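You operate a simulated robot arm through the tools that you are given. There is no shell and no other tool. Be economical: measure what you need, move in short steps, check, and stop when the job is done.

Carry out the task below with a simulated robot arm. There is one attempt and no reset: what you move stays moved.

## Task
Put one scoop of rice into the big steel bowl and pour about 200 ml of water over it.
Fine: full scoops from the rice tub with the large measuring scoop; water from the slim jar. Scoop and jar go back.

Only the result counts: the job must be done as asked and must still hold three seconds after the hand-in. Knocking over, shifting, dropping, spilling or breaking anything else fails it.

## Robot
A 6-joint arm with a two-finger parallel gripper, fixed in place. Base frame: the origin is at the foot of the arm, x ahead of it, y to its left, z up. Lengths are in m, angles in degrees, forces in N, time in s.
Its first joint turns from -166.0 to 166.0 degrees. Payload 3.91 kg.
The TCP is the grasp point between the finger pads, 0.03 m short of the fingertips. In the tool frame z runs along the fingers and y along their closing line. The gripper opens to 0.11 m. The fingers are 0.02 m wide and 0.01 m thick; the gripper's body (0.048 by 0.112 m) begins 0.055 m behind the TCP.
Orientation is told as [roll, pitch, yaw] about the base's x, y, z axes, in that order, counted from this pose: with the fingers straight down and closing along the base's y, the tool's x points along the base's -x, its y along +y and its z along -z.

## Interface
- The arm moves only by the tool nudge_tool. Its argument "motion" is a list of rows, each a list of 3 entries, a list of its own where there are three numbers: the shift along the base's x, y, z in mm, then the turn, a rotation vector about the base's x, y, z in degrees, then the closure, from 0 (fully open) to 1 (shut). In form: [[[dx, dy, dz], [wx, wy, wz], claw], ...]. A call has 1 to 12 rows; each row shifts and turns the commanded pose from where the row before left it. Rows are played at 5 a second. More than 0.05 m and 8.6 degrees between two rows, or a gripper value outside its range, and nothing of the call is played. A pose out of reach is approached as far as the arm can. The call stops where the force on the tool passes 90 N (or 10 N more than at its start, if that is more) or the arm is blocked; 0.2 s more then pass. Each finger travels about 0.045 m/s and halts on what it meets, pressing with about 31 N; the grip force reading is that of the motor and also rises with nothing between the fingers. The clock runs only during rows and for 0.2 s after the last one: add rows that do not move to give the fingers time. The reply holds the time, the measured pose of the TCP, the force on the tool along the base axes, the opening and the grip force, in the units named above and with some noise.
- Cameras (640 x 400 px; columns grow to the right, rows downward): "scene" is fixed at [0.2202, -0.6516, 1.6582]; the picture's right is [0.92, -0.39, 0.00], its down [-0.21, -0.48, -0.85] and it looks along [0.33, 0.78, -0.52] (base axes); focal length 351 px, centre (320, 200). "wrist" rides on the gripper at [0.077, 0.007, -0.114] in the tool frame; the picture's right is [-0.09, 1.00, 0.00], its down [-0.80, -0.07, -0.59] and it looks along [-0.59, -0.05, 0.80] (tool axes); focal length 270 px, centre (320, 200). There is no depth. A picture from a camera that has moved, and an enlarged one, comes with that camera's place and axes in the base frame and with its lens.
- get_image(camera): a new picture of that camera. The clock stands still meanwhile.
- lift_body(by): slides the trunk up (or, below 0, down) by that many m; the arm rides with it, the base frame stays. It gives what a move gives, with no picture.
- zoom(camera, box): a new picture of the part [left, top, right, bottom] of that camera's present view, enlarged. The clock stands still meanwhile.
- close_job(): hands the job in; it is judged then, once.

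Work in short steps. Places have to be worked out from the pictures, the camera data and where the tool is seen: move nearer, look again, correct. Check each grasp and each placing, and mend what went wrong. You have 120 turns and 84 pictures in all, those below and enlarged ones among them. Open the gripper and draw the arm clear of the work before you hand the job in, unless the task says otherwise; then end with one line.

The tools are called after "Emit:" as name(argument=value, ...) on one line, values as JSON. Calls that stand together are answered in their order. nudge_tool: Moves the arm, as the interface text tells. Its arguments: {"type":"object","properties":{"motion":{"type":"array","items":{"type":"array"}}},"required":["motion"]} The other tools are called the same way: lift_body (by) slides the trunk up or down; get_image (camera) takes a picture; zoom (camera, box) takes an enlarged picture of a part of a camera's view; close_job () hands the job in.

At the start:

```text
clock: 0.0
tcp_pos: [0.5189, 0.0652, 1.3143]
ee_rot: [0.0, 0.0, 0.0]
ft_force: [-0.6, -0.2, -0.2]
opening: 0.1101
grip_force: 0.1
trunk travel left (down, up): [-0.575, 0.035]
```

scene: 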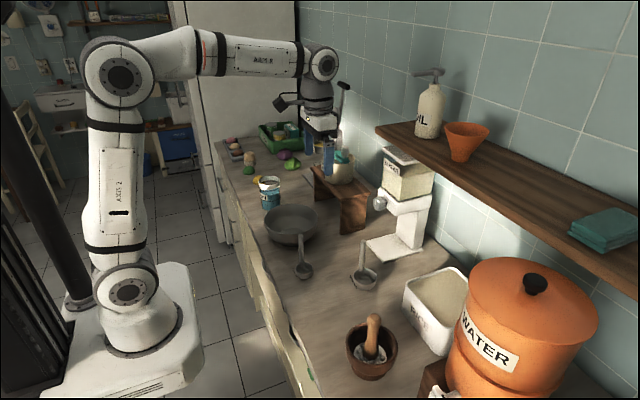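
wrist: 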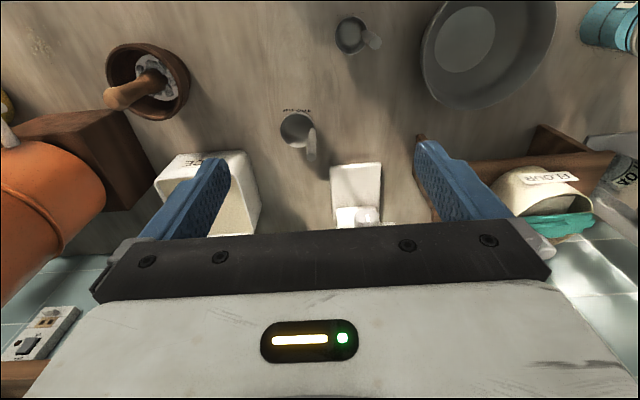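

I see the steel bowl, two scoops, a rice tub, a dispenser and a water urn. I zoom in to identify the scoops, jars and tub.

Emit:
zoom(camera="scene", box=[220, 100, 440, 300])

Emit:
zoom(camera="scene", box=[320, 230, 600, 400])

Emit:
zoom(camera="wrist", box=[80, 0, 640, 240])

```text
2.00 times, centred on (330, 200) of scene
camera zoom: at [0.2202, -0.6516, 1.6582], right [0.92, -0.39, 0.0], down [-0.21, -0.48, -0.85], along [0.33, 0.78, -0.52], focal length 701 px, centre (300, 200)
```

zoom: 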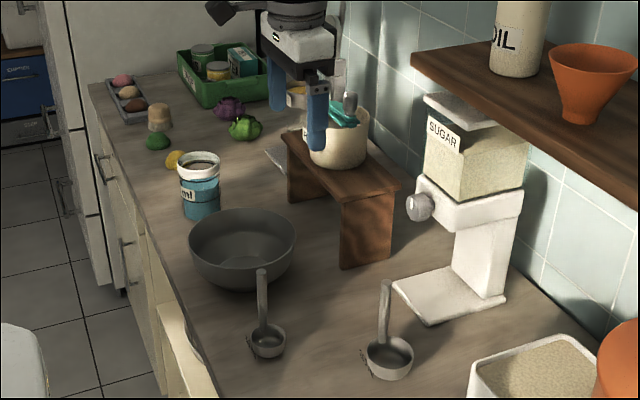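

```text
2.29 times, centred on (460, 315) of scene
camera zoom: at [0.2202, -0.6516, 1.6582], right [0.92, -0.39, 0.0], down [-0.21, -0.48, -0.85], along [0.33, 0.78, -0.52], focal length 801 px, centre (0, -63)
```

zoom: 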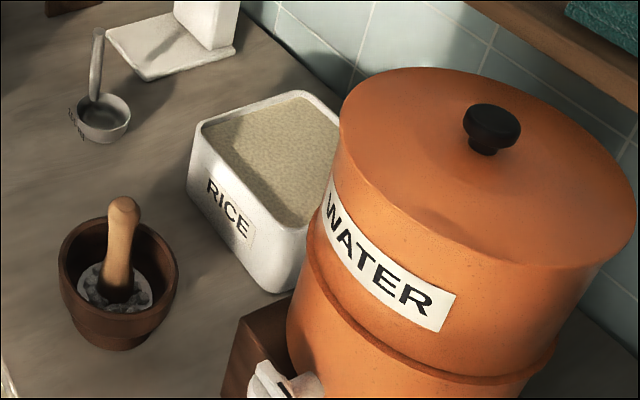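

```text
1.14 times, centred on (360, 120) of wrist
camera zoom: at [0.4419, 0.0727, 1.4272], right [0.09, 1.0, 0.0], down [0.8, -0.07, 0.59], along [0.59, -0.05, -0.8], focal length 309 px, centre (274, 291)
```

zoom: 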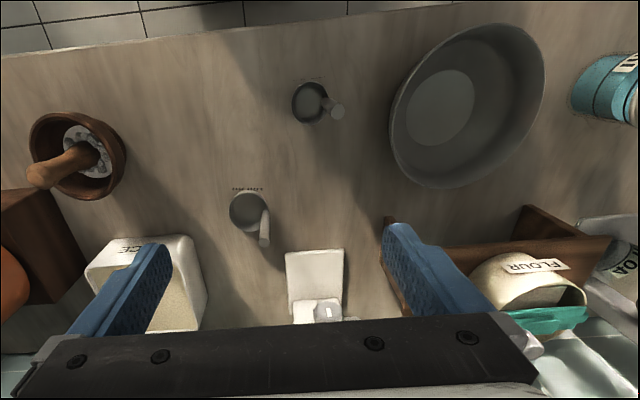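

The counter triangulates nearer to z≈0.9 than 0.46, so I'll trust pictures. I move left to view the far items and find the slim jar.

Emit:
nudge_tool(motion=[[[-20, 45, 0], [0, 0, 0], 0], [[-20, 45, 0], [0, 0, 0], 0], [[-20, 45, 0], [0, 0, 0], 0], [[-20, 45, 0], [0, 0, 0], 0], [[-20, 45, 0], [0, 0, 0], 0], [[0, 45, 0], [0, 0, 0], 0], [[0, 0, 0], [0, 0, 0], 0]])

Emit:
get_image(camera="wrist")

Emit:
zoom(camera="scene", box=[220, 100, 380, 200])

```text
clock: 1.6
tcp_pos: [0.4227, 0.3333, 1.3149]
ee_rot: [0.0, 0.0, -0.1]
ft_force: [-0.2, -0.5, 0.0]
opening: 0.1101
grip_force: 0.0
trunk travel left (down, up): [-0.575, 0.035]
```

```text
78 pictures are left
camera wrist: at [0.3429, 0.3411, 1.4271], right [0.09, 1.0, 0.0], down [0.8, -0.07, 0.59], along [0.59, -0.05, -0.8], focal length 270 px, centre (320, 200)
```

wrist: 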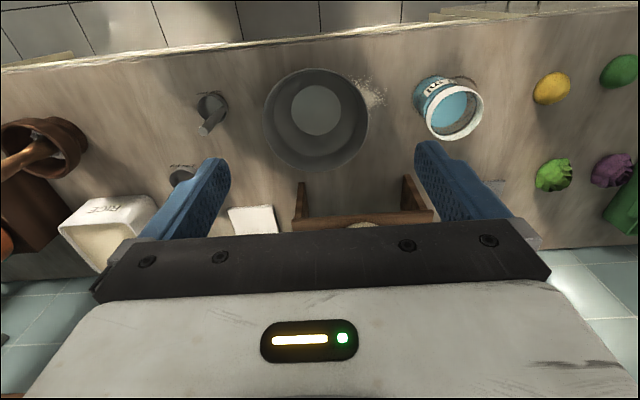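

```text
4.00 times, centred on (300, 150) of scene
camera zoom: at [0.2202, -0.6516, 1.6582], right [0.92, -0.39, 0.0], down [-0.21, -0.48, -0.85], along [0.33, 0.78, -0.52], focal length 1402 px, centre (400, 400)
```

zoom: 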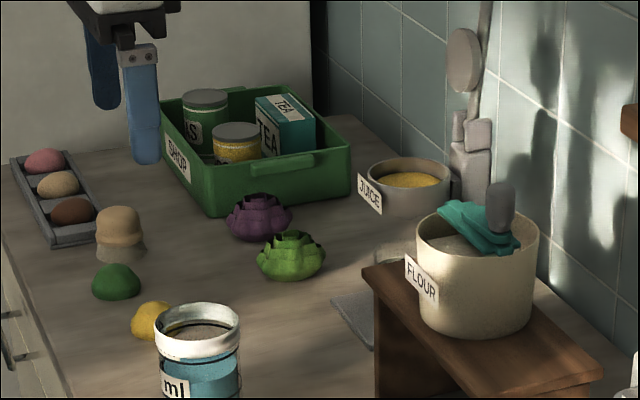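

The jar with blue water and an "ml" label looks like the candidate. I zoom in on it and on the object behind the little bench.

Emit:
zoom(camera="scene", box=[245, 160, 305, 220])

Emit:
zoom(camera="wrist", box=[380, 50, 540, 150])

Emit:
zoom(camera="scene", box=[300, 145, 350, 200])

```text
6.67 times, centred on (275, 190) of scene
camera zoom: at [0.2202, -0.6516, 1.6582], right [0.92, -0.39, 0.0], down [-0.21, -0.48, -0.85], along [0.33, 0.78, -0.52], focal length 2337 px, centre (620, 267)
```

zoom: 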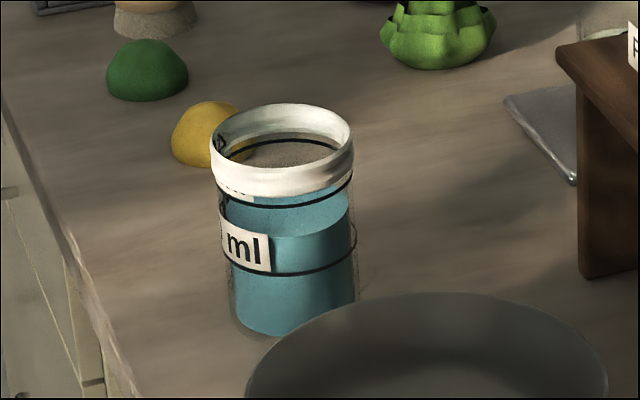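

```text
4.00 times, centred on (460, 100) of wrist
camera zoom: at [0.3429, 0.3411, 1.4271], right [0.09, 1.0, 0.0], down [0.8, -0.07, 0.59], along [0.59, -0.05, -0.8], focal length 1081 px, centre (-240, 600)
```

zoom: 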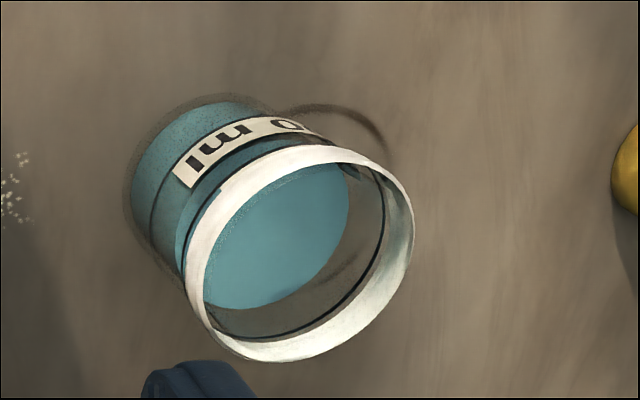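

```text
7.27 times, centred on (325, 172) of scene
camera zoom: at [0.2202, -0.6516, 1.6582], right [0.92, -0.39, 0.0], down [-0.21, -0.48, -0.85], along [0.33, 0.78, -0.52], focal length 2550 px, centre (284, 400)
```

zoom: 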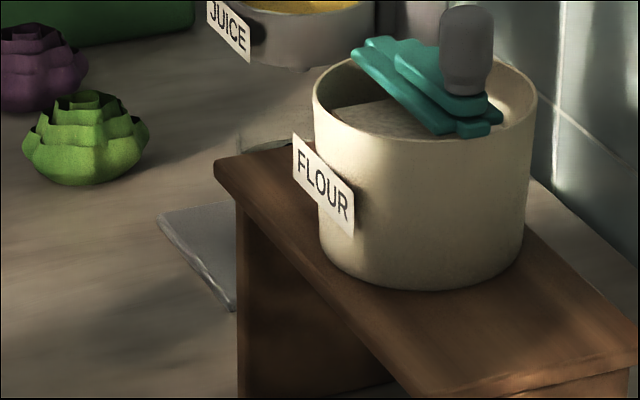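

Jar rim is at about (0.511, 0.552, 0.99), counter z≈0.88; the large scoop's cup is near (0.646, 0.011) with an upright handle topping at z≈1.017. I move closer to inspect the scoop.

Emit:
nudge_tool(motion=[[[9, -38, -22], [0, 0, 0], 0], [[9, -38, -22], [0, 0, 0], 0], [[9, -38, -22], [0, 0, 0], 0], [[9, -38, -22], [0, 0, 0], 0], [[9, -38, -22], [0, 0, 0], 0], [[9, -38, -22], [0, 0, 0], 0], [[9, -38, -22], [0, 0, 0], 0], [[9, -38, -22], [0, 0, 0], 0], [[0, 0, 0], [0, 0, 0], 0]])

Emit:
get_image(camera="wrist")

```text
clock: 3.6
tcp_pos: [0.4926, 0.0305, 1.1401]
ee_rot: [0.0, 0.0, -0.1]
ft_force: [-0.2, -0.1, -0.7]
opening: 0.1097
grip_force: 0.1
trunk travel left (down, up): [-0.575, 0.035]
```

```text
73 pictures are left
camera wrist: at [0.4147, 0.0376, 1.2522], right [0.09, 1.0, 0.0], down [0.8, -0.07, 0.59], along [0.59, -0.05, -0.8], focal length 270 px, centre (320, 200)
```

wrist: 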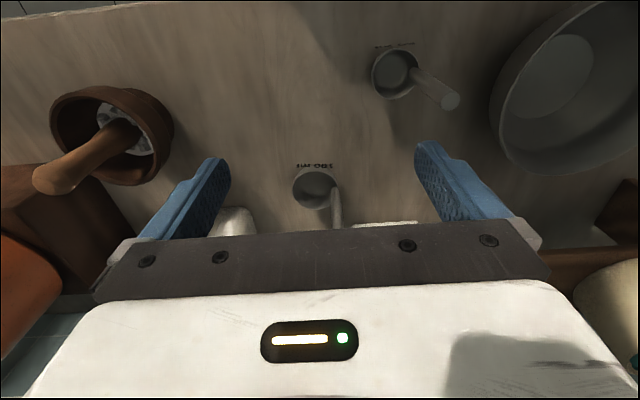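

I read the labels beside the two scoops.

Emit:
zoom(camera="wrist", box=[270, 140, 370, 230])

Emit:
zoom(camera="wrist", box=[350, 30, 470, 120])

Emit:
zoom(camera="scene", box=[330, 220, 410, 300])

```text
4.44 times, centred on (320, 185) of wrist
camera zoom: at [0.4147, 0.0376, 1.2522], right [0.09, 1.0, 0.0], down [0.8, -0.07, 0.59], along [0.59, -0.05, -0.8], focal length 1201 px, centre (320, 267)
```

zoom: 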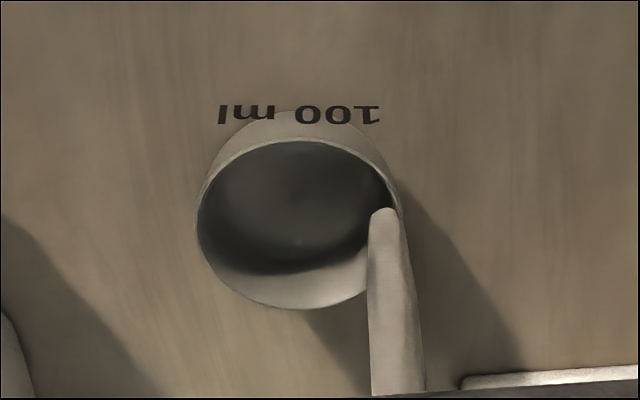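

```text
4.44 times, centred on (410, 75) of wrist
camera zoom: at [0.4147, 0.0376, 1.2522], right [0.09, 1.0, 0.0], down [0.8, -0.07, 0.59], along [0.59, -0.05, -0.8], focal length 1201 px, centre (-80, 756)
```

zoom: 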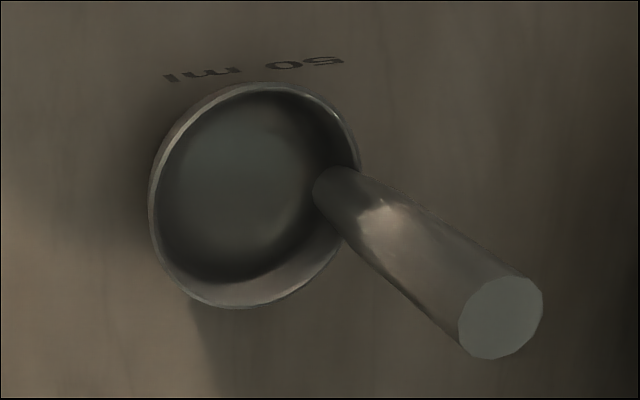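

```text
5.00 times, centred on (370, 260) of scene
camera zoom: at [0.2202, -0.6516, 1.6582], right [0.92, -0.39, 0.0], down [-0.21, -0.48, -0.85], along [0.33, 0.78, -0.52], focal length 1753 px, centre (70, -100)
```

zoom: 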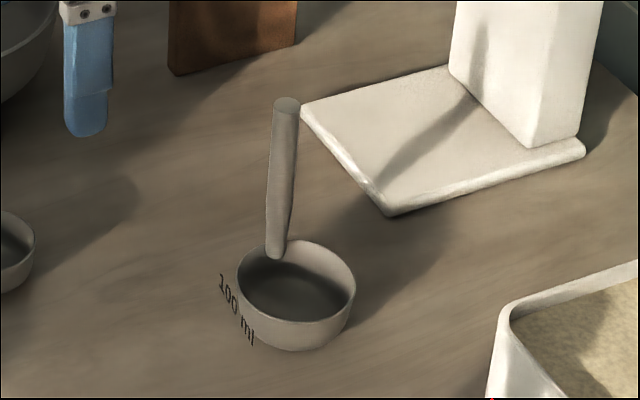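

Large scoop is the 100 ml one: rim centre ≈(0.647, 0.010, 0.91), rod handle at (0.649, 0.040) up to z≈1.02. Next I look at the rice tub from above.

Emit:
nudge_tool(motion=[[[25, -36, 4], [0, 0, 0], 0], [[25, -36, 4], [0, 0, 0], 0], [[25, -36, 4], [0, 0, 0], 0], [[25, -36, 4], [0, 0, 0], 0], [[25, -36, 4], [0, 0, 0], 0], [[0, 0, 0], [0, 0, 0], 0]])

Emit:
get_image(camera="wrist")

Emit:
get_image(camera="scene")

```text
clock: 5.0
tcp_pos: [0.617, -0.1493, 1.1592]
ee_rot: [0.0, 0.0, -0.1]
ft_force: [0.3, 1.0, -0.5]
opening: 0.11
grip_force: 0.0
trunk travel left (down, up): [-0.575, 0.035]
```

```text
69 pictures are left
camera wrist: at [0.5389, -0.1418, 1.2705], right [0.09, 1.0, 0.0], down [0.8, -0.07, 0.59], along [0.59, -0.05, -0.8], focal length 270 px, centre (320, 200)
```

wrist: 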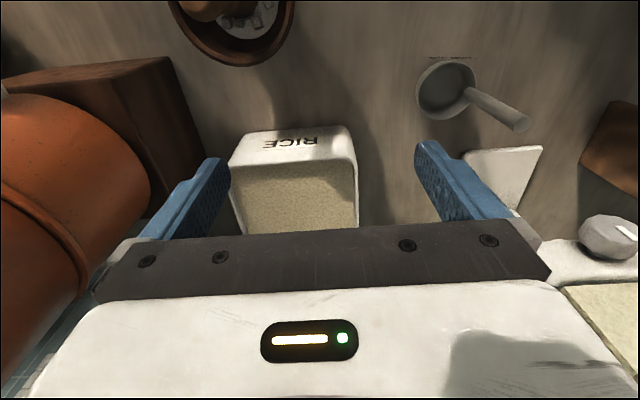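

```text
68 pictures are left
```

scene: 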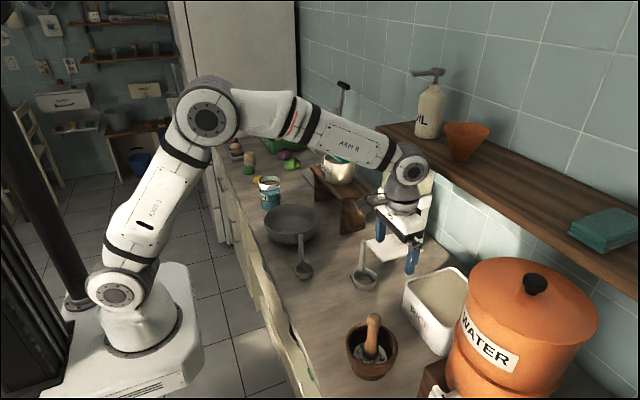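

Tub spans about x 0.70–0.865, y −0.27…−0.11, rim z≈0.97. I go above the large scoop's handle with the fingers half closed.

Emit:
nudge_tool(motion=[[[6, 38, -10], [0, 0, 0], 0.2], [[6, 38, -10], [0, 0, 0], 0.4], [[7, 38, -10], [0, 0, 0], 0.5], [[6, 38, -10], [0, 0, 0], 0.5], [[7, 37, -10], [0, 0, 0], 0.5], [[0, 0, 0], [0, 0, 0], 0.5], [[0, 0, 0], [0, 0, 0], 0.5]])

Emit:
zoom(camera="scene", box=[310, 170, 430, 300])

Emit:
get_image(camera="wrist")

```text
clock: 6.6
tcp_pos: [0.6485, 0.0388, 1.1071]
ee_rot: [0.0, 0.0, -0.2]
ft_force: [-0.2, 0.3, -0.2]
opening: 0.055
grip_force: 0.0
trunk travel left (down, up): [-0.575, 0.035]
```

```text
3.08 times, centred on (370, 235) of scene
camera zoom: at [0.2202, -0.6516, 1.6582], right [0.92, -0.39, 0.0], down [-0.21, -0.48, -0.85], along [0.33, 0.78, -0.52], focal length 1079 px, centre (166, 92)
```

zoom: 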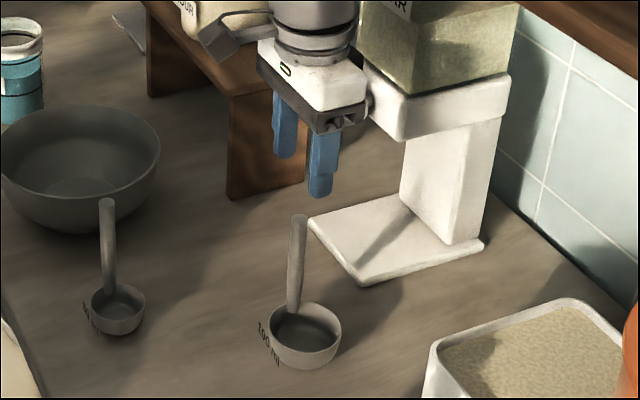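

```text
66 pictures are left
camera wrist: at [0.5704, 0.0464, 1.2198], right [0.09, 1.0, 0.0], down [0.8, -0.07, 0.59], along [0.59, -0.05, -0.8], focal length 270 px, centre (320, 200)
```

wrist: 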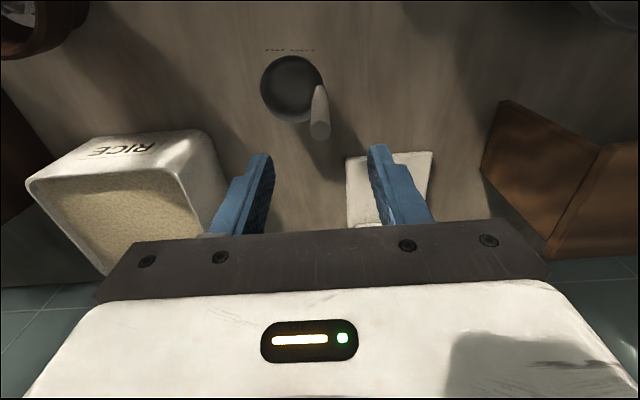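

The handle top projects to (0.652, 0.039), nearly under the TCP. I descend to z≈0.985 with a 3 mm x correction, then close.

Emit:
nudge_tool(motion=[[[3, 0, -30], [0, 0, 0], 0.5], [[0, 0, -30], [0, 0, 0], 0.5], [[0, 0, -30], [0, 0, 0], 0.5], [[0, 0, -32], [0, 0, 0], 0.5], [[0, 0, 0], [0, 0, 0], 0.5]])

Emit:
zoom(camera="scene", box=[330, 210, 410, 300])

Emit:
get_image(camera="wrist")

```text
clock: 7.8
tcp_pos: [0.6511, 0.0391, 0.9843]
ee_rot: [0.0, 0.0, 0.0]
ft_force: [-0.3, 0.3, -0.7]
opening: 0.0548
grip_force: 0.0
trunk travel left (down, up): [-0.575, 0.035]
```

```text
4.44 times, centred on (370, 255) of scene
camera zoom: at [0.2202, -0.6516, 1.6582], right [0.92, -0.39, 0.0], down [-0.21, -0.48, -0.85], along [0.33, 0.78, -0.52], focal length 1558 px, centre (98, -44)
```

zoom: 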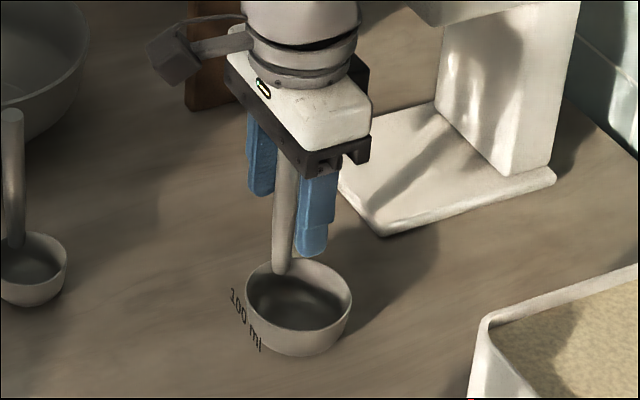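

```text
64 pictures are left
camera wrist: at [0.574, 0.0468, 1.0969], right [0.09, 1.0, 0.0], down [0.8, -0.07, 0.59], along [0.59, -0.05, -0.8], focal length 270 px, centre (320, 200)
```

wrist: 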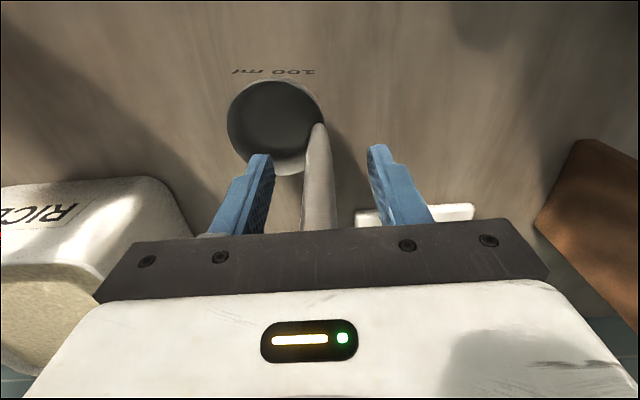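

The rod stands between the fingers. I close.

Emit:
nudge_tool(motion=[[[0, 0, 0], [0, 0, 0], 0.7], [[0, 0, 0], [0, 0, 0], 0.85], [[0, 0, 0], [0, 0, 0], 1], [[0, 0, 0], [0, 0, 0], 1], [[0, 0, 0], [0, 0, 0], 1], [[0, 0, 0], [0, 0, 0], 1]])

Emit:
zoom(camera="scene", box=[330, 210, 410, 300])

```text
clock: 9.2
tcp_pos: [0.6526, 0.0395, 0.9843]
ee_rot: [0.0, 0.0, 0.0]
ft_force: [0.2, -0.5, -0.6]
opening: 0.0152
grip_force: 31.1
trunk travel left (down, up): [-0.575, 0.035]
```

```text
4.44 times, centred on (370, 255) of scene
camera zoom: at [0.2202, -0.6516, 1.6582], right [0.92, -0.39, 0.0], down [-0.21, -0.48, -0.85], along [0.33, 0.78, -0.52], focal length 1558 px, centre (98, -44)
```

zoom: 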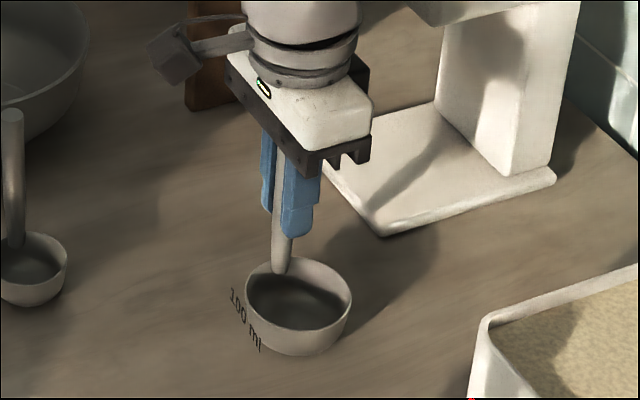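

Firm grip (15 mm opening). I lift straight up and check it comes along.

Emit:
nudge_tool(motion=[[[0, 0, 20], [0, 0, 0], 1], [[0, 0, 30], [0, 0, 0], 1], [[0, 0, 40], [0, 0, 0], 1], [[0, 0, 46], [0, 0, 0], 1], [[0, 0, 0], [0, 0, 0], 1]])

Emit:
zoom(camera="scene", box=[310, 150, 430, 300])

```text
clock: 10.4
tcp_pos: [0.6523, 0.0423, 1.1221]
ee_rot: [-0.1, 0.0, 0.1]
ft_force: [-0.5, 0.0, -0.8]
opening: 0.0153
grip_force: 30.7
trunk travel left (down, up): [-0.575, 0.035]
```

```text
2.67 times, centred on (370, 225) of scene
camera zoom: at [0.2202, -0.6516, 1.6582], right [0.92, -0.39, 0.0], down [-0.21, -0.48, -0.85], along [0.33, 0.78, -0.52], focal length 935 px, centre (187, 133)
```

zoom: 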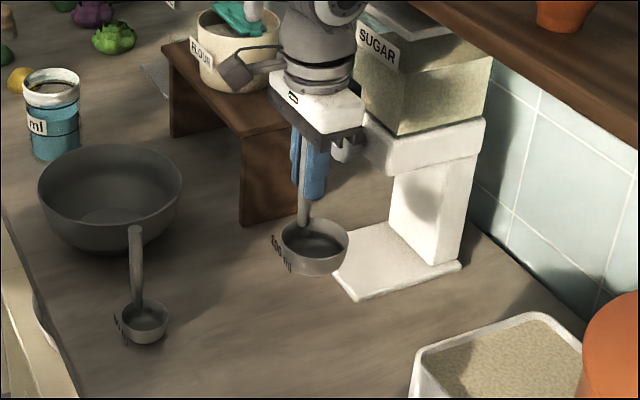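

Scoop lifted level. The wall shelf (front edge ≈ x 0.79, z 1.27) limits the wrist over the tub, so I turn the tool +90° about z to put the cup ahead (+x) of the handle while moving toward the tub.

Emit:
nudge_tool(motion=[[[-2, -13, 3], [0, 0, 8.2], 1], [[-1, -13, 3], [0, 0, 8.2], 1], [[-1, -13, 3], [0, 0, 8.2], 1], [[-1, -13, 3], [0, 0, 8.2], 1], [[-1, -13, 3], [0, 0, 8.2], 1], [[-1, -13, 3], [0, 0, 8.2], 1], [[-1, -13, 3], [0, 0, 8.2], 1], [[-1, -13, 3], [0, 0, 8.2], 1], [[-1, -13, 0], [0, 0, 8.2], 1], [[-1, -13, 0], [0, 0, 8.2], 1], [[-1, -13, 0], [0, 0, 8], 1], [[0, 0, 0], [0, 0, 0], 1]])

Emit:
get_image(camera="scene")

Emit:
get_image(camera="wrist")

```text
clock: 13.0
tcp_pos: [0.6409, -0.1035, 1.1457]
ee_rot: [0.0, -0.1, 90.1]
ft_force: [-0.7, 0.0, -1.1]
opening: 0.0156
grip_force: 31.1
trunk travel left (down, up): [-0.575, 0.035]
```

```text
61 pictures are left
```

scene: 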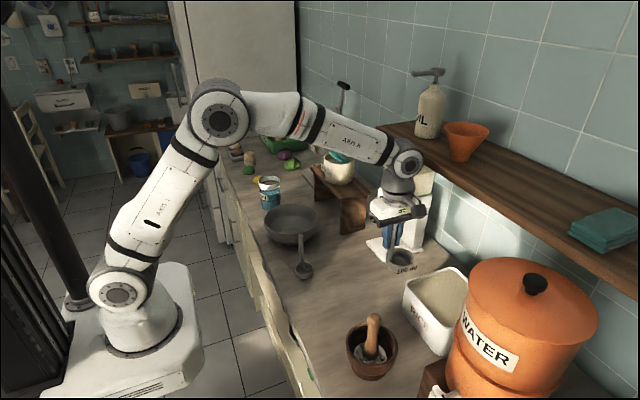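

```text
60 pictures are left
camera wrist: at [0.6325, -0.1793, 1.2585], right [-1.0, 0.09, 0.0], down [0.07, 0.8, 0.59], along [0.05, 0.59, -0.8], focal length 270 px, centre (320, 200)
```

wrist: 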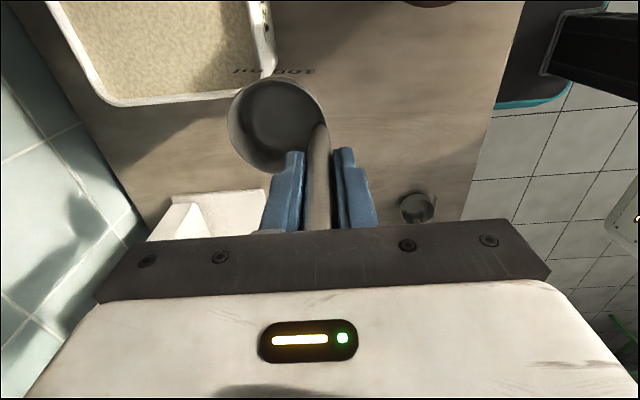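

Cup sits ahead of the handle now. I zoom at the tub to estimate the rice level and cup clearance.

Emit:
zoom(camera="wrist", box=[60, 0, 300, 150])

Emit:
zoom(camera="scene", box=[370, 230, 500, 370])

```text
2.67 times, centred on (180, 75) of wrist
camera zoom: at [0.6325, -0.1793, 1.2585], right [-1.0, 0.09, 0.0], down [0.07, 0.8, 0.59], along [0.05, 0.59, -0.8], focal length 721 px, centre (693, 533)
```

zoom: 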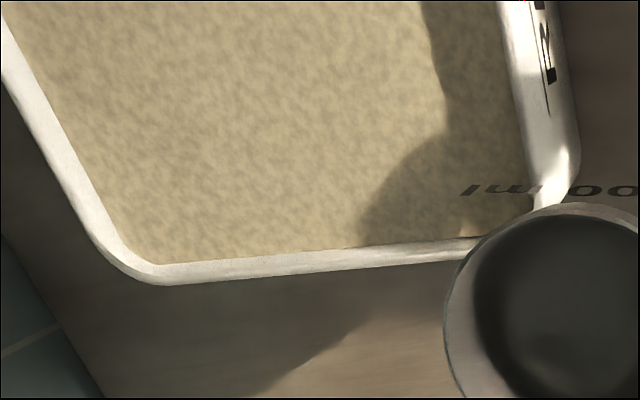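

```text
2.86 times, centred on (435, 300) of scene
camera zoom: at [0.2202, -0.6516, 1.6582], right [0.92, -0.39, 0.0], down [-0.21, -0.48, -0.85], along [0.33, 0.78, -0.52], focal length 1002 px, centre (-9, -86)
```

zoom: 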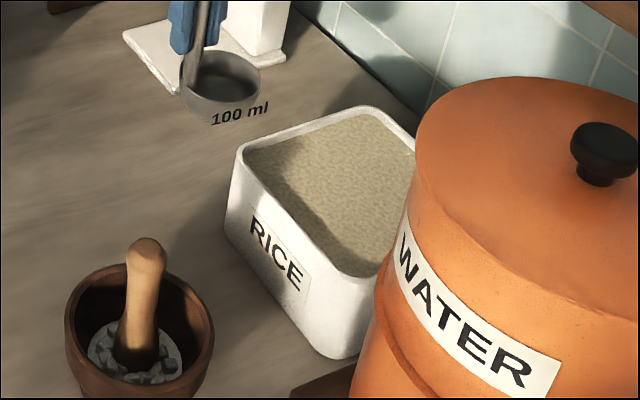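

Rice is ~15 mm below the rim (z≈0.955). I tilt the cup mouth 30° toward the robot while moving over the tub, keeping the wrist clear of the shelf.

Emit:
nudge_tool(motion=[[[12, -15, 0], [0, -7.5, 0], 1], [[15, -15, -6], [0, -7.5, 0], 1], [[16, -16, -14], [0, -7.5, 0], 1], [[16, -16, -20], [0, -7.5, 0], 1], [[0, 0, 0], [0, 0, 0], 1], [[0, 0, 0], [0, 0, 0], 1]])

Emit:
get_image(camera="scene")

Emit:
get_image(camera="wrist")

```text
clock: 14.4
tcp_pos: [0.6972, -0.1638, 1.1082]
ee_rot: [-30.0, 0.0, 90.0]
ft_force: [-0.9, 0.1, -1.5]
opening: 0.0152
grip_force: 30.8
trunk travel left (down, up): [-0.575, 0.035]
```

```text
57 pictures are left
```

scene: 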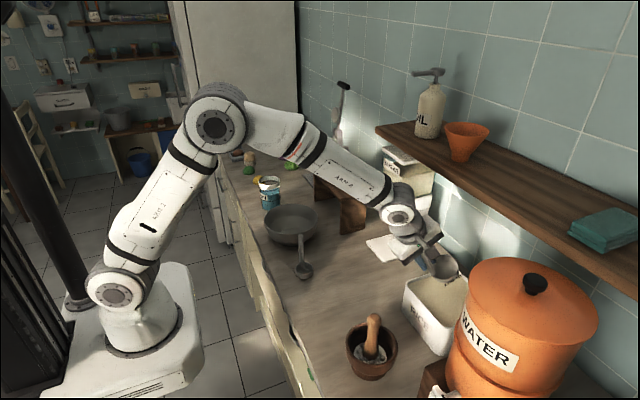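

```text
56 pictures are left
camera wrist: at [0.6331, -0.2408, 1.2015], right [-0.86, 0.09, -0.5], down [-0.24, 0.8, 0.55], along [0.45, 0.59, -0.67], focal length 270 px, centre (320, 200)
```

wrist: 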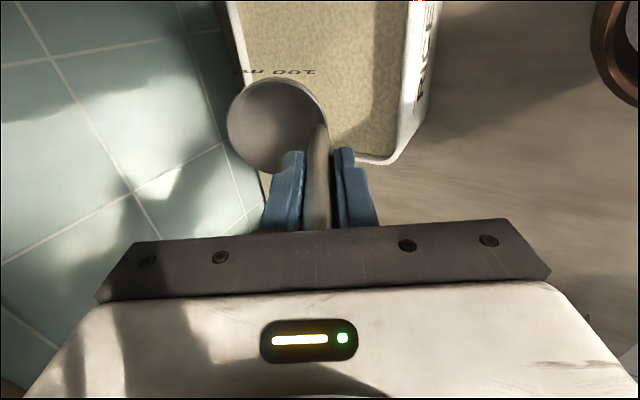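

Cup hangs over the tub. I dip it into the rice tilted, rotating toward level as it goes under.

Emit:
nudge_tool(motion=[[[13, 0, -30], [0, 0, 0], 1], [[12, 0, -30], [0, 0, 0], 1], [[5, 0, -15], [0, 0, 0], 1], [[0, 0, -15], [0, 0, 0], 1], [[0, 0, 0], [0, 0, 0], 1]])

Emit:
zoom(camera="scene", box=[370, 200, 510, 350])

Emit:
get_image(camera="wrist")

```text
clock: 15.6
tcp_pos: [0.73, -0.164, 1.0151]
ee_rot: [-30.0, 0.0, 89.9]
ft_force: [-0.7, -0.5, -0.7]
opening: 0.0154
grip_force: 30.8
trunk travel left (down, up): [-0.575, 0.035]
```

```text
2.67 times, centred on (440, 275) of scene
camera zoom: at [0.2202, -0.6516, 1.6582], right [0.92, -0.39, 0.0], down [-0.21, -0.48, -0.85], along [0.33, 0.78, -0.52], focal length 935 px, centre (0, 0)
```

zoom: 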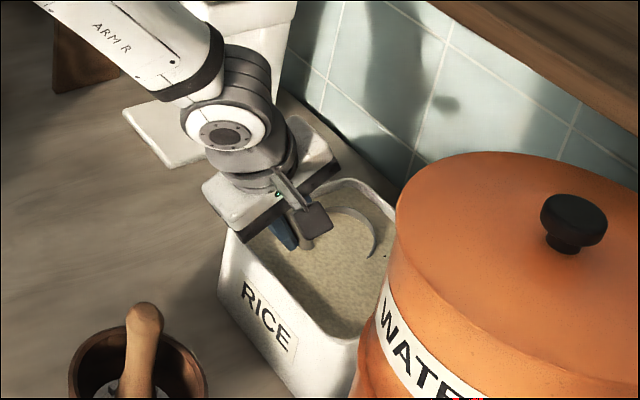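

```text
54 pictures are left
camera wrist: at [0.6655, -0.2408, 1.11], right [-0.86, 0.09, -0.5], down [-0.24, 0.8, 0.55], along [0.45, 0.59, -0.67], focal length 270 px, centre (320, 200)
```

wrist: 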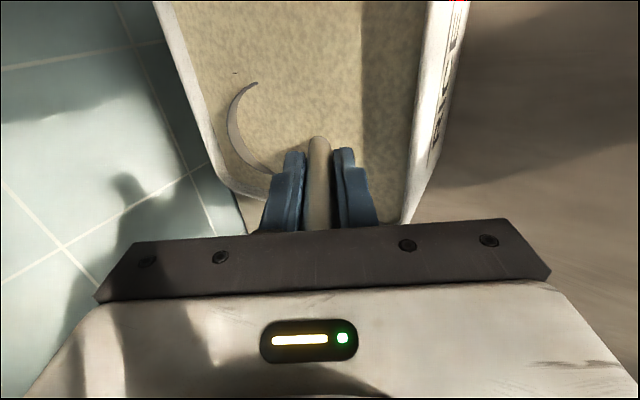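

The cup's mouth is mostly under the rice with no resistance. I finish the dip while turning back to 8° of tilt, staying off the tub floor.

Emit:
nudge_tool(motion=[[[-3, 0, -3], [0, 0, 0], 1], [[-2, 0, -3], [0, 4.4, 0], 1], [[-2, 0, -3], [0, 4.4, 0], 1], [[-2, 0, -2], [0, 4.4, 0], 1], [[-2, 0, -2], [0, 4.4, 0], 1], [[-2, 0, -2], [0, 4.4, 0], 1], [[0, 0, 0], [0, 0, 0], 1], [[0, 0, 0], [0, 0, 0], 1]])

Emit:
get_image(camera="wrist")

Emit:
zoom(camera="scene", box=[370, 150, 530, 350])

```text
clock: 17.4
tcp_pos: [0.7162, -0.1652, 1.0013]
ee_rot: [-7.8, 0.0, 89.9]
ft_force: [0.3, 0.8, -1.5]
opening: 0.0154
grip_force: 31.3
trunk travel left (down, up): [-0.575, 0.035]
```

```text
53 pictures are left
camera wrist: at [0.6919, -0.2418, 1.1117], right [-0.99, 0.09, -0.14], down [-0.01, 0.8, 0.6], along [0.16, 0.59, -0.79], focal length 270 px, centre (320, 200)
```

wrist: 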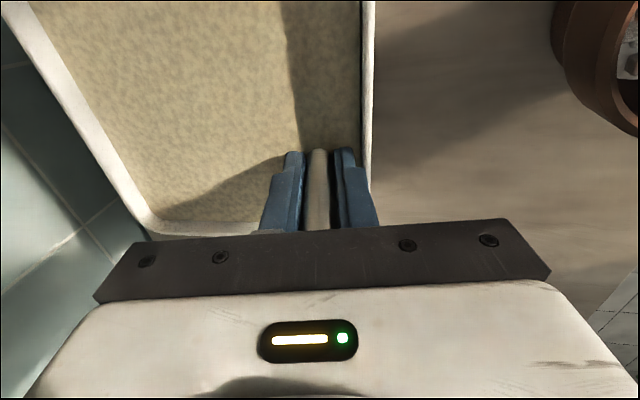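

```text
2.00 times, centred on (450, 250) of scene
camera zoom: at [0.2202, -0.6516, 1.6582], right [0.92, -0.39, 0.0], down [-0.21, -0.48, -0.85], along [0.33, 0.78, -0.52], focal length 701 px, centre (60, 100)
```

zoom: 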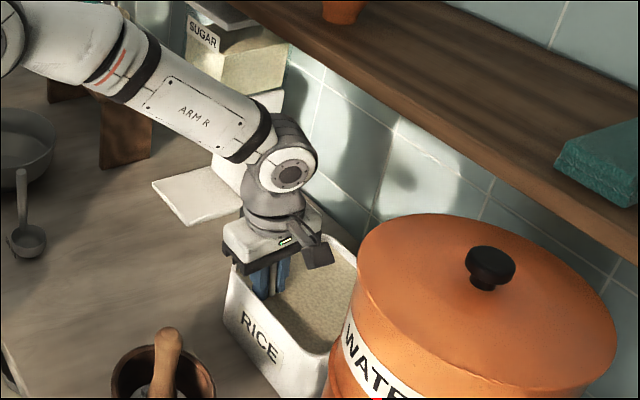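

The cup is fully under the rice. I raise it slowly to clear the rim.

Emit:
nudge_tool(motion=[[[0, 0, 8], [0, 0, 0], 1], [[0, 0, 12], [0, 0, 0], 1], [[0, 0, 15], [0, 0, 0], 1], [[0, 0, 15], [0, 0, 0], 1], [[0, 0, 15], [0, 0, 0], 1], [[0, 0, 15], [0, 0, 0], 1], [[0, 0, 15], [0, 0, 0], 1], [[0, 0, 8], [0, 0, 0], 1], [[0, 0, 0], [0, 0, 0], 1]])

Emit:
get_image(camera="wrist")

Emit:
zoom(camera="scene", box=[370, 150, 530, 350])

```text
clock: 19.4
tcp_pos: [0.716, -0.1654, 1.1036]
ee_rot: [-8.0, 0.0, 89.9]
ft_force: [-0.9, 0.4, -0.6]
opening: 0.0153
grip_force: 30.8
trunk travel left (down, up): [-0.575, 0.035]
```

```text
51 pictures are left
camera wrist: at [0.6923, -0.2412, 1.2149], right [-0.99, 0.09, -0.14], down [-0.01, 0.8, 0.6], along [0.16, 0.59, -0.79], focal length 270 px, centre (320, 200)
```

wrist: 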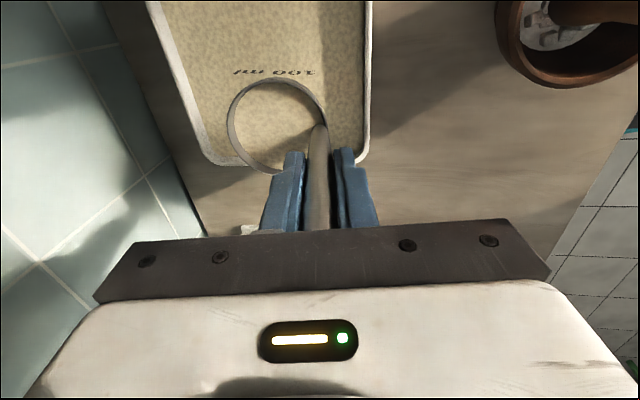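

```text
2.00 times, centred on (450, 250) of scene
camera zoom: at [0.2202, -0.6516, 1.6582], right [0.92, -0.39, 0.0], down [-0.21, -0.48, -0.85], along [0.33, 0.78, -0.52], focal length 701 px, centre (60, 100)
```

zoom: 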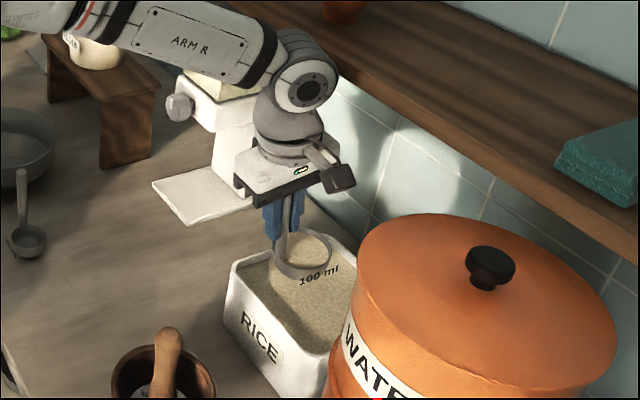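

The cup came up full of rice and level with the rim. I back off from the shelf, level it, and carry it gently toward the bowl (centre ≈(0.52, 0.32), rim z≈0.95).

Emit:
nudge_tool(motion=[[[-10, 0, 6], [0, 2, 0], 1], [[-15, 5, 6], [0, 2, 0], 1], [[-18, 12, 6], [0, 2, 0], 1], [[-20, 20, 6], [0, 2, 0], 1], [[-20, 22, 6], [0, 0, 0], 1], [[-20, 24, 6], [0, 0, 0], 1], [[-20, 24, 6], [0, 0, 3], 1], [[-20, 24, 6], [0, 0, 3], 1], [[-15, 24, 4], [0, 0, 3], 1], [[-10, 24, 4], [0, 0, 3], 1], [[-6, 15, 0], [0, 0, 2], 1], [[0, 0, 0], [0, 0, 0], 1]])

Emit:
get_image(camera="wrist")

```text
clock: 22.0
tcp_pos: [0.5437, 0.0295, 1.1578]
ee_rot: [0.0, 0.0, 104.0]
ft_force: [-0.3, 0.4, -1.2]
opening: 0.0155
grip_force: 30.8
trunk travel left (down, up): [-0.575, 0.035]
```

```text
49 pictures are left
camera wrist: at [0.5543, -0.046, 1.2719], right [-0.99, -0.16, 0.0], down [-0.12, 0.79, 0.59], along [-0.09, 0.59, -0.8], focal length 270 px, centre (320, 200)
```

wrist: 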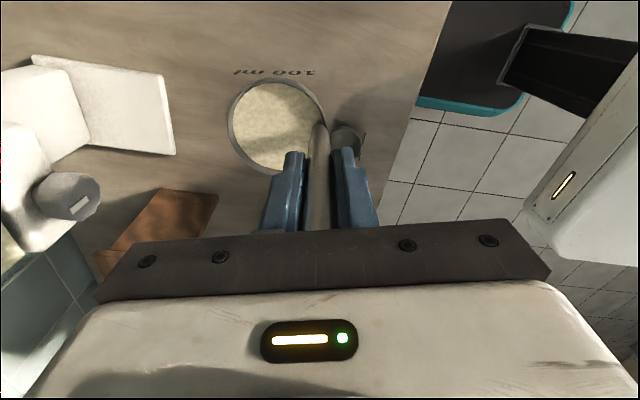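

Rice still full, nothing spilled. I continue to the bowl.

Emit:
nudge_tool(motion=[[[-4, 15, 0], [0, 0, 1.6], 1], [[-7, 25, 0], [0, 0, 1.8], 1], [[-7, 25, 0], [0, 0, 1.8], 1], [[-7, 25, 0], [0, 0, 1.8], 1], [[-7, 25, 0], [0, 0, 1.8], 1], [[-7, 25, 0], [0, 0, 1.8], 1], [[-7, 25, 0], [0, 0, 1.8], 1], [[-7, 25, 0], [0, 0, 1.8], 1], [[-7, 25, 0], [0, 0, 1.8], 1], [[-7, 25, 0], [0, 0, 2], 1], [[-5, 22, 0], [0, 0, 0], 1], [[0, 0, 0], [0, 0, 0], 1]])

Emit:
get_image(camera="wrist")

Emit:
get_image(camera="scene")

```text
clock: 24.6
tcp_pos: [0.4698, 0.2917, 1.1592]
ee_rot: [0.1, 0.1, 121.9]
ft_force: [-0.3, -0.6, -0.6]
opening: 0.0155
grip_force: 30.9
trunk travel left (down, up): [-0.575, 0.035]
```

```text
48 pictures are left
camera wrist: at [0.5044, 0.2238, 1.2721], right [-0.89, -0.45, 0.0], down [-0.36, 0.72, 0.59], along [-0.27, 0.53, -0.8], focal length 270 px, centre (320, 200)
```

wrist: 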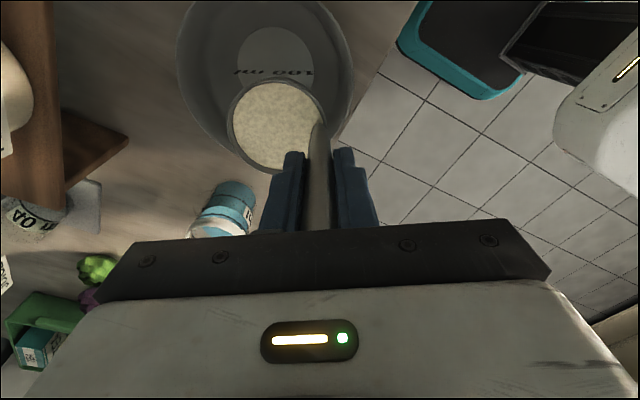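

```text
47 pictures are left
```

scene: 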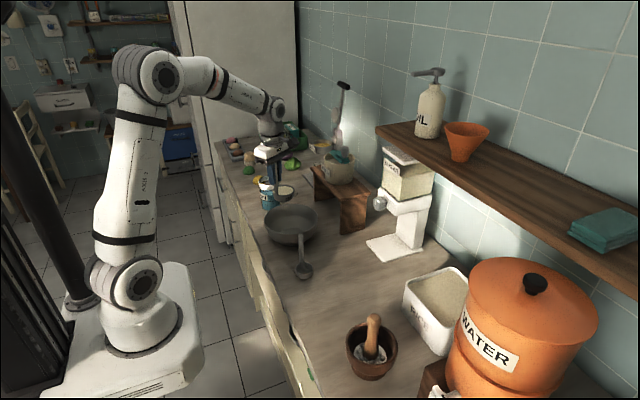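

I'm over the bowl's near side. Before pouring I check the other labelled container seen left, to be sure which jar is the slim one.

Emit:
zoom(camera="wrist", box=[0, 140, 140, 250])

Emit:
zoom(camera="wrist", box=[180, 160, 280, 240])

```text
3.64 times, centred on (70, 195) of wrist
camera zoom: at [0.5044, 0.2238, 1.2721], right [-0.89, -0.45, 0.0], down [-0.36, 0.72, 0.59], along [-0.27, 0.53, -0.8], focal length 983 px, centre (1229, 218)
```

zoom: 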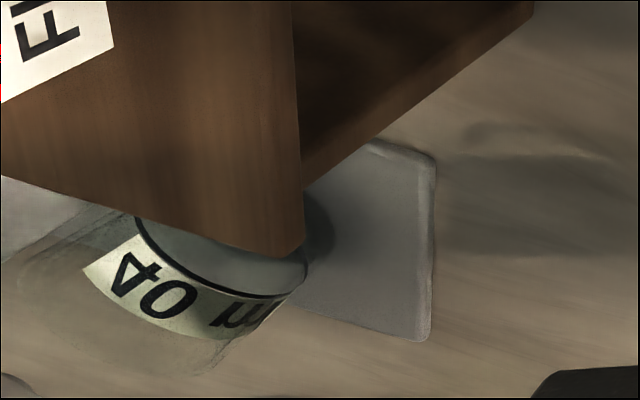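

```text
5.00 times, centred on (230, 200) of wrist
camera zoom: at [0.5044, 0.2238, 1.2721], right [-0.89, -0.45, 0.0], down [-0.36, 0.72, 0.59], along [-0.27, 0.53, -0.8], focal length 1351 px, centre (770, 200)
```

zoom: 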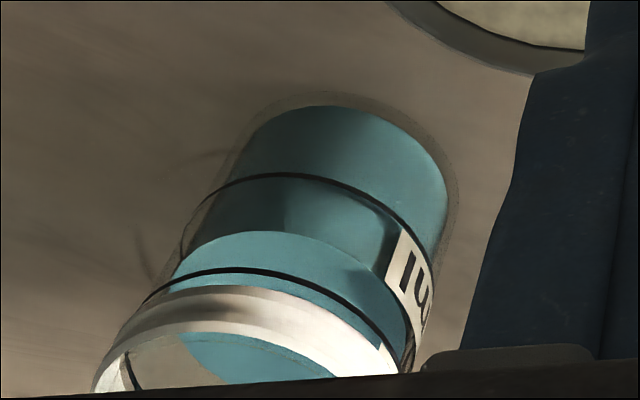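

A "40? ml" jar sits behind the bench too; I'll examine it after. Now I lower and tilt the scoop over the bowl centre, tool pointing outward.

Emit:
nudge_tool(motion=[[[0, 0, -20], [4.22, -6.79, 0], 1], [[0, 0, -20], [4.22, -6.79, 0], 1], [[0, 0, -20], [4.22, -6.79, 0], 1], [[0, 0, -20], [4.22, -6.79, 0], 1], [[0, 0, -10], [4.22, -6.79, 0], 1], [[0, 0, 0], [4.22, -6.79, 0], 1], [[0, 0, 0], [0, 0, 0], 1]])

Emit:
get_image(camera="scene")

Emit:
get_image(camera="wrist")

```text
clock: 26.2
tcp_pos: [0.473, 0.2882, 1.0786]
ee_rot: [-33.5, 1.3, 121.1]
ft_force: [1.3, 0.3, -1.4]
opening: 0.0153
grip_force: 31.5
out of reach, approached as far as the arm can: row 5, 6
trunk travel left (down, up): [-0.575, 0.035]
```

```text
44 pictures are left
```

scene: 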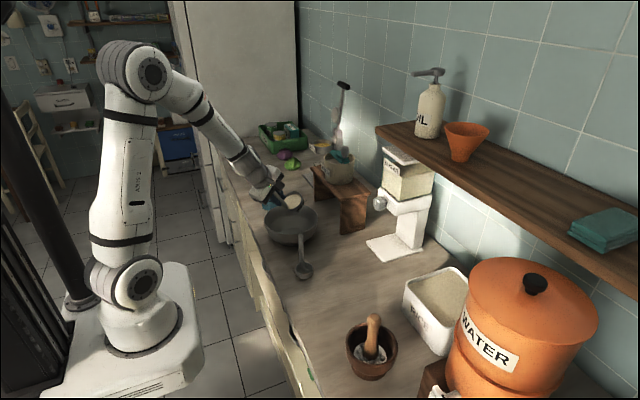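

```text
43 pictures are left
camera wrist: at [0.4511, 0.1887, 1.1707], right [-0.75, -0.36, -0.55], down [-0.65, 0.56, 0.52], along [0.12, 0.75, -0.66], focal length 270 px, centre (320, 200)
```

wrist: 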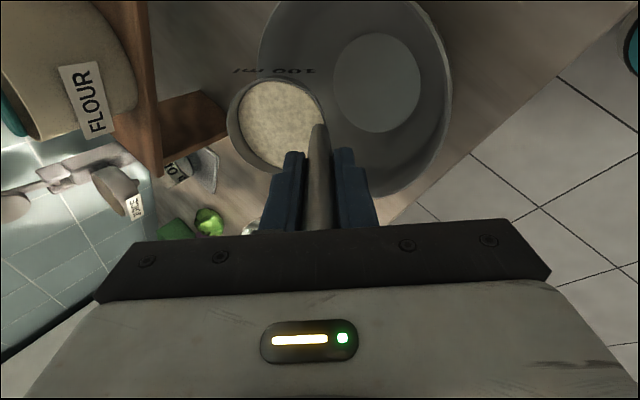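

The arm hit a joint limit at ~33° tilt (rice still in the cup). I'll change the arm's posture with the trunk; first undo the tilt partially and rise to see how the commanded pose behaves.

Emit:
nudge_tool(motion=[[[0, 0, 10], [-4.22, 6.79, 0], 1], [[0, 0, 20], [-4.22, 6.79, 0], 1], [[0, 0, 20], [-4.22, 6.79, 0], 1], [[0, 0, 20], [0, 0, 0], 1], [[0, 0, 0], [0, 0, 0], 1], [[0, 0, 0], [0, 0, 0], 1]])

```text
clock: 27.6
tcp_pos: [0.4769, 0.284, 1.1452]
ee_rot: [-12.8, 2.9, 121.1]
ft_force: [-0.3, -1.0, -1.8]
opening: 0.0156
grip_force: 30.6
out of reach, approached as far as the arm can: row 1
trunk travel left (down, up): [-0.575, 0.035]
```

I raise the arm and lower the trunk in stages so the forearm gets more horizontal.

Emit:
nudge_tool(motion=[[[0, 0, 30], [-4.22, 6.79, 0], 1], [[0, 0, 35], [0, 0, 0], 1], [[0, 0, 35], [0, 0, 0], 1], [[0, 0, 35], [0, 0, 0], 1], [[0, 0, 35], [0, 0, 0], 1], [[0, 0, 0], [0, 0, 0], 1]])

Emit:
lift_body(by=-0.17)

Emit:
nudge_tool(motion=[[[0, 0, 30], [0, 0, 0], 1], [[0, 0, 35], [0, 0, 0], 1], [[0, 0, 35], [0, 0, 0], 1], [[0, 0, 35], [0, 0, 0], 1], [[0, 0, 15], [0, 0, 0], 1], [[0, 0, 0], [0, 0, 0], 1]])

Emit:
lift_body(by=-0.15)

Emit:
get_image(camera="scene")

```text
clock: 29.0
tcp_pos: [0.4777, 0.2848, 1.3133]
ee_rot: [-4.9, 3.0, 121.6]
ft_force: [-0.8, 0.4, -1.6]
opening: 0.0158
grip_force: 30.9
trunk travel left (down, up): [-0.575, 0.035]
```

```text
clock: 30.9
tcp_pos: [0.4776, 0.2845, 1.1427]
ee_rot: [-4.8, 3.0, 121.5]
ft_force: [-0.6, -0.7, -1.8]
opening: 0.0154
grip_force: 31.1
trunk travel left (down, up): [-0.405, 0.205]
```

```text
clock: 32.3
tcp_pos: [0.4787, 0.285, 1.2949]
ee_rot: [-4.8, 3.1, 121.6]
ft_force: [-1.0, 0.3, -1.0]
opening: 0.0152
grip_force: 30.6
trunk travel left (down, up): [-0.405, 0.205]
```

```text
clock: 34.1
tcp_pos: [0.4788, 0.2845, 1.144]
ee_rot: [-4.9, 3.1, 121.5]
ft_force: [0.5, -0.6, -1.4]
opening: 0.0157
grip_force: 30.0
trunk travel left (down, up): [-0.255, 0.355]
```

```text
42 pictures are left
```

scene: 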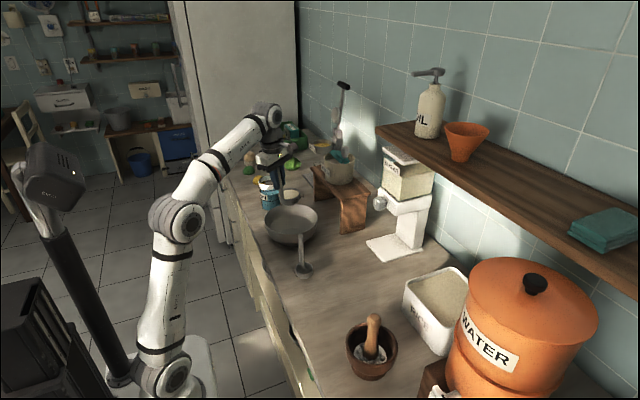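

The forearm now rises toward the wrist. I tilt again over the bowl.

Emit:
nudge_tool(motion=[[[-2, 2, -20], [4.22, -6.79, 0], 1], [[-2, 2, -20], [4.22, -6.79, 0], 1], [[-2, 2, -20], [4.22, -6.79, 0], 1], [[0, 0, -20], [4.22, -6.79, 0], 1], [[0, 0, 0], [4.22, -6.79, 0], 1], [[0, 0, 0], [4.22, -6.79, 0], 1], [[0, 0, 0], [0, 0, 0], 1]])

Emit:
get_image(camera="wrist")

Emit:
zoom(camera="scene", box=[220, 100, 360, 280])

```text
clock: 35.7
tcp_pos: [0.4724, 0.2923, 1.0643]
ee_rot: [-52.9, 1.7, 119.3]
ft_force: [0.2, 0.0, -1.0]
opening: 0.0155
grip_force: 30.9
trunk travel left (down, up): [-0.255, 0.355]
```

```text
41 pictures are left
camera wrist: at [0.4248, 0.18, 1.1287], right [-0.55, -0.24, -0.8], down [-0.78, 0.5, 0.39], along [0.3, 0.83, -0.46], focal length 270 px, centre (320, 200)
```

wrist: 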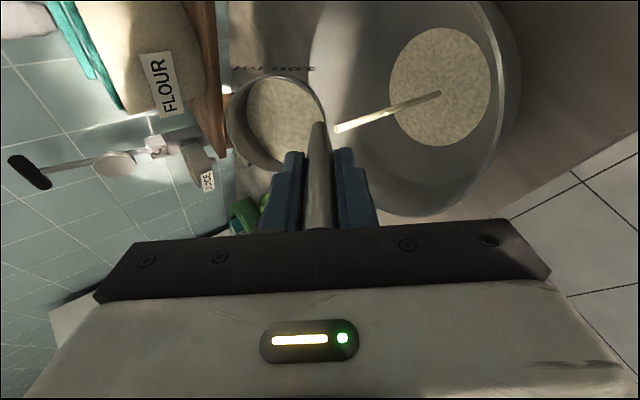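

```text
2.22 times, centred on (290, 190) of scene
camera zoom: at [0.2202, -0.6516, 1.6582], right [0.92, -0.39, 0.0], down [-0.21, -0.48, -0.85], along [0.33, 0.78, -0.52], focal length 779 px, centre (387, 222)
```

zoom: 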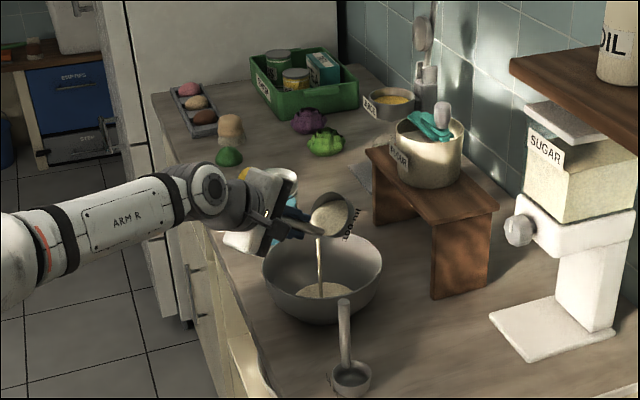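

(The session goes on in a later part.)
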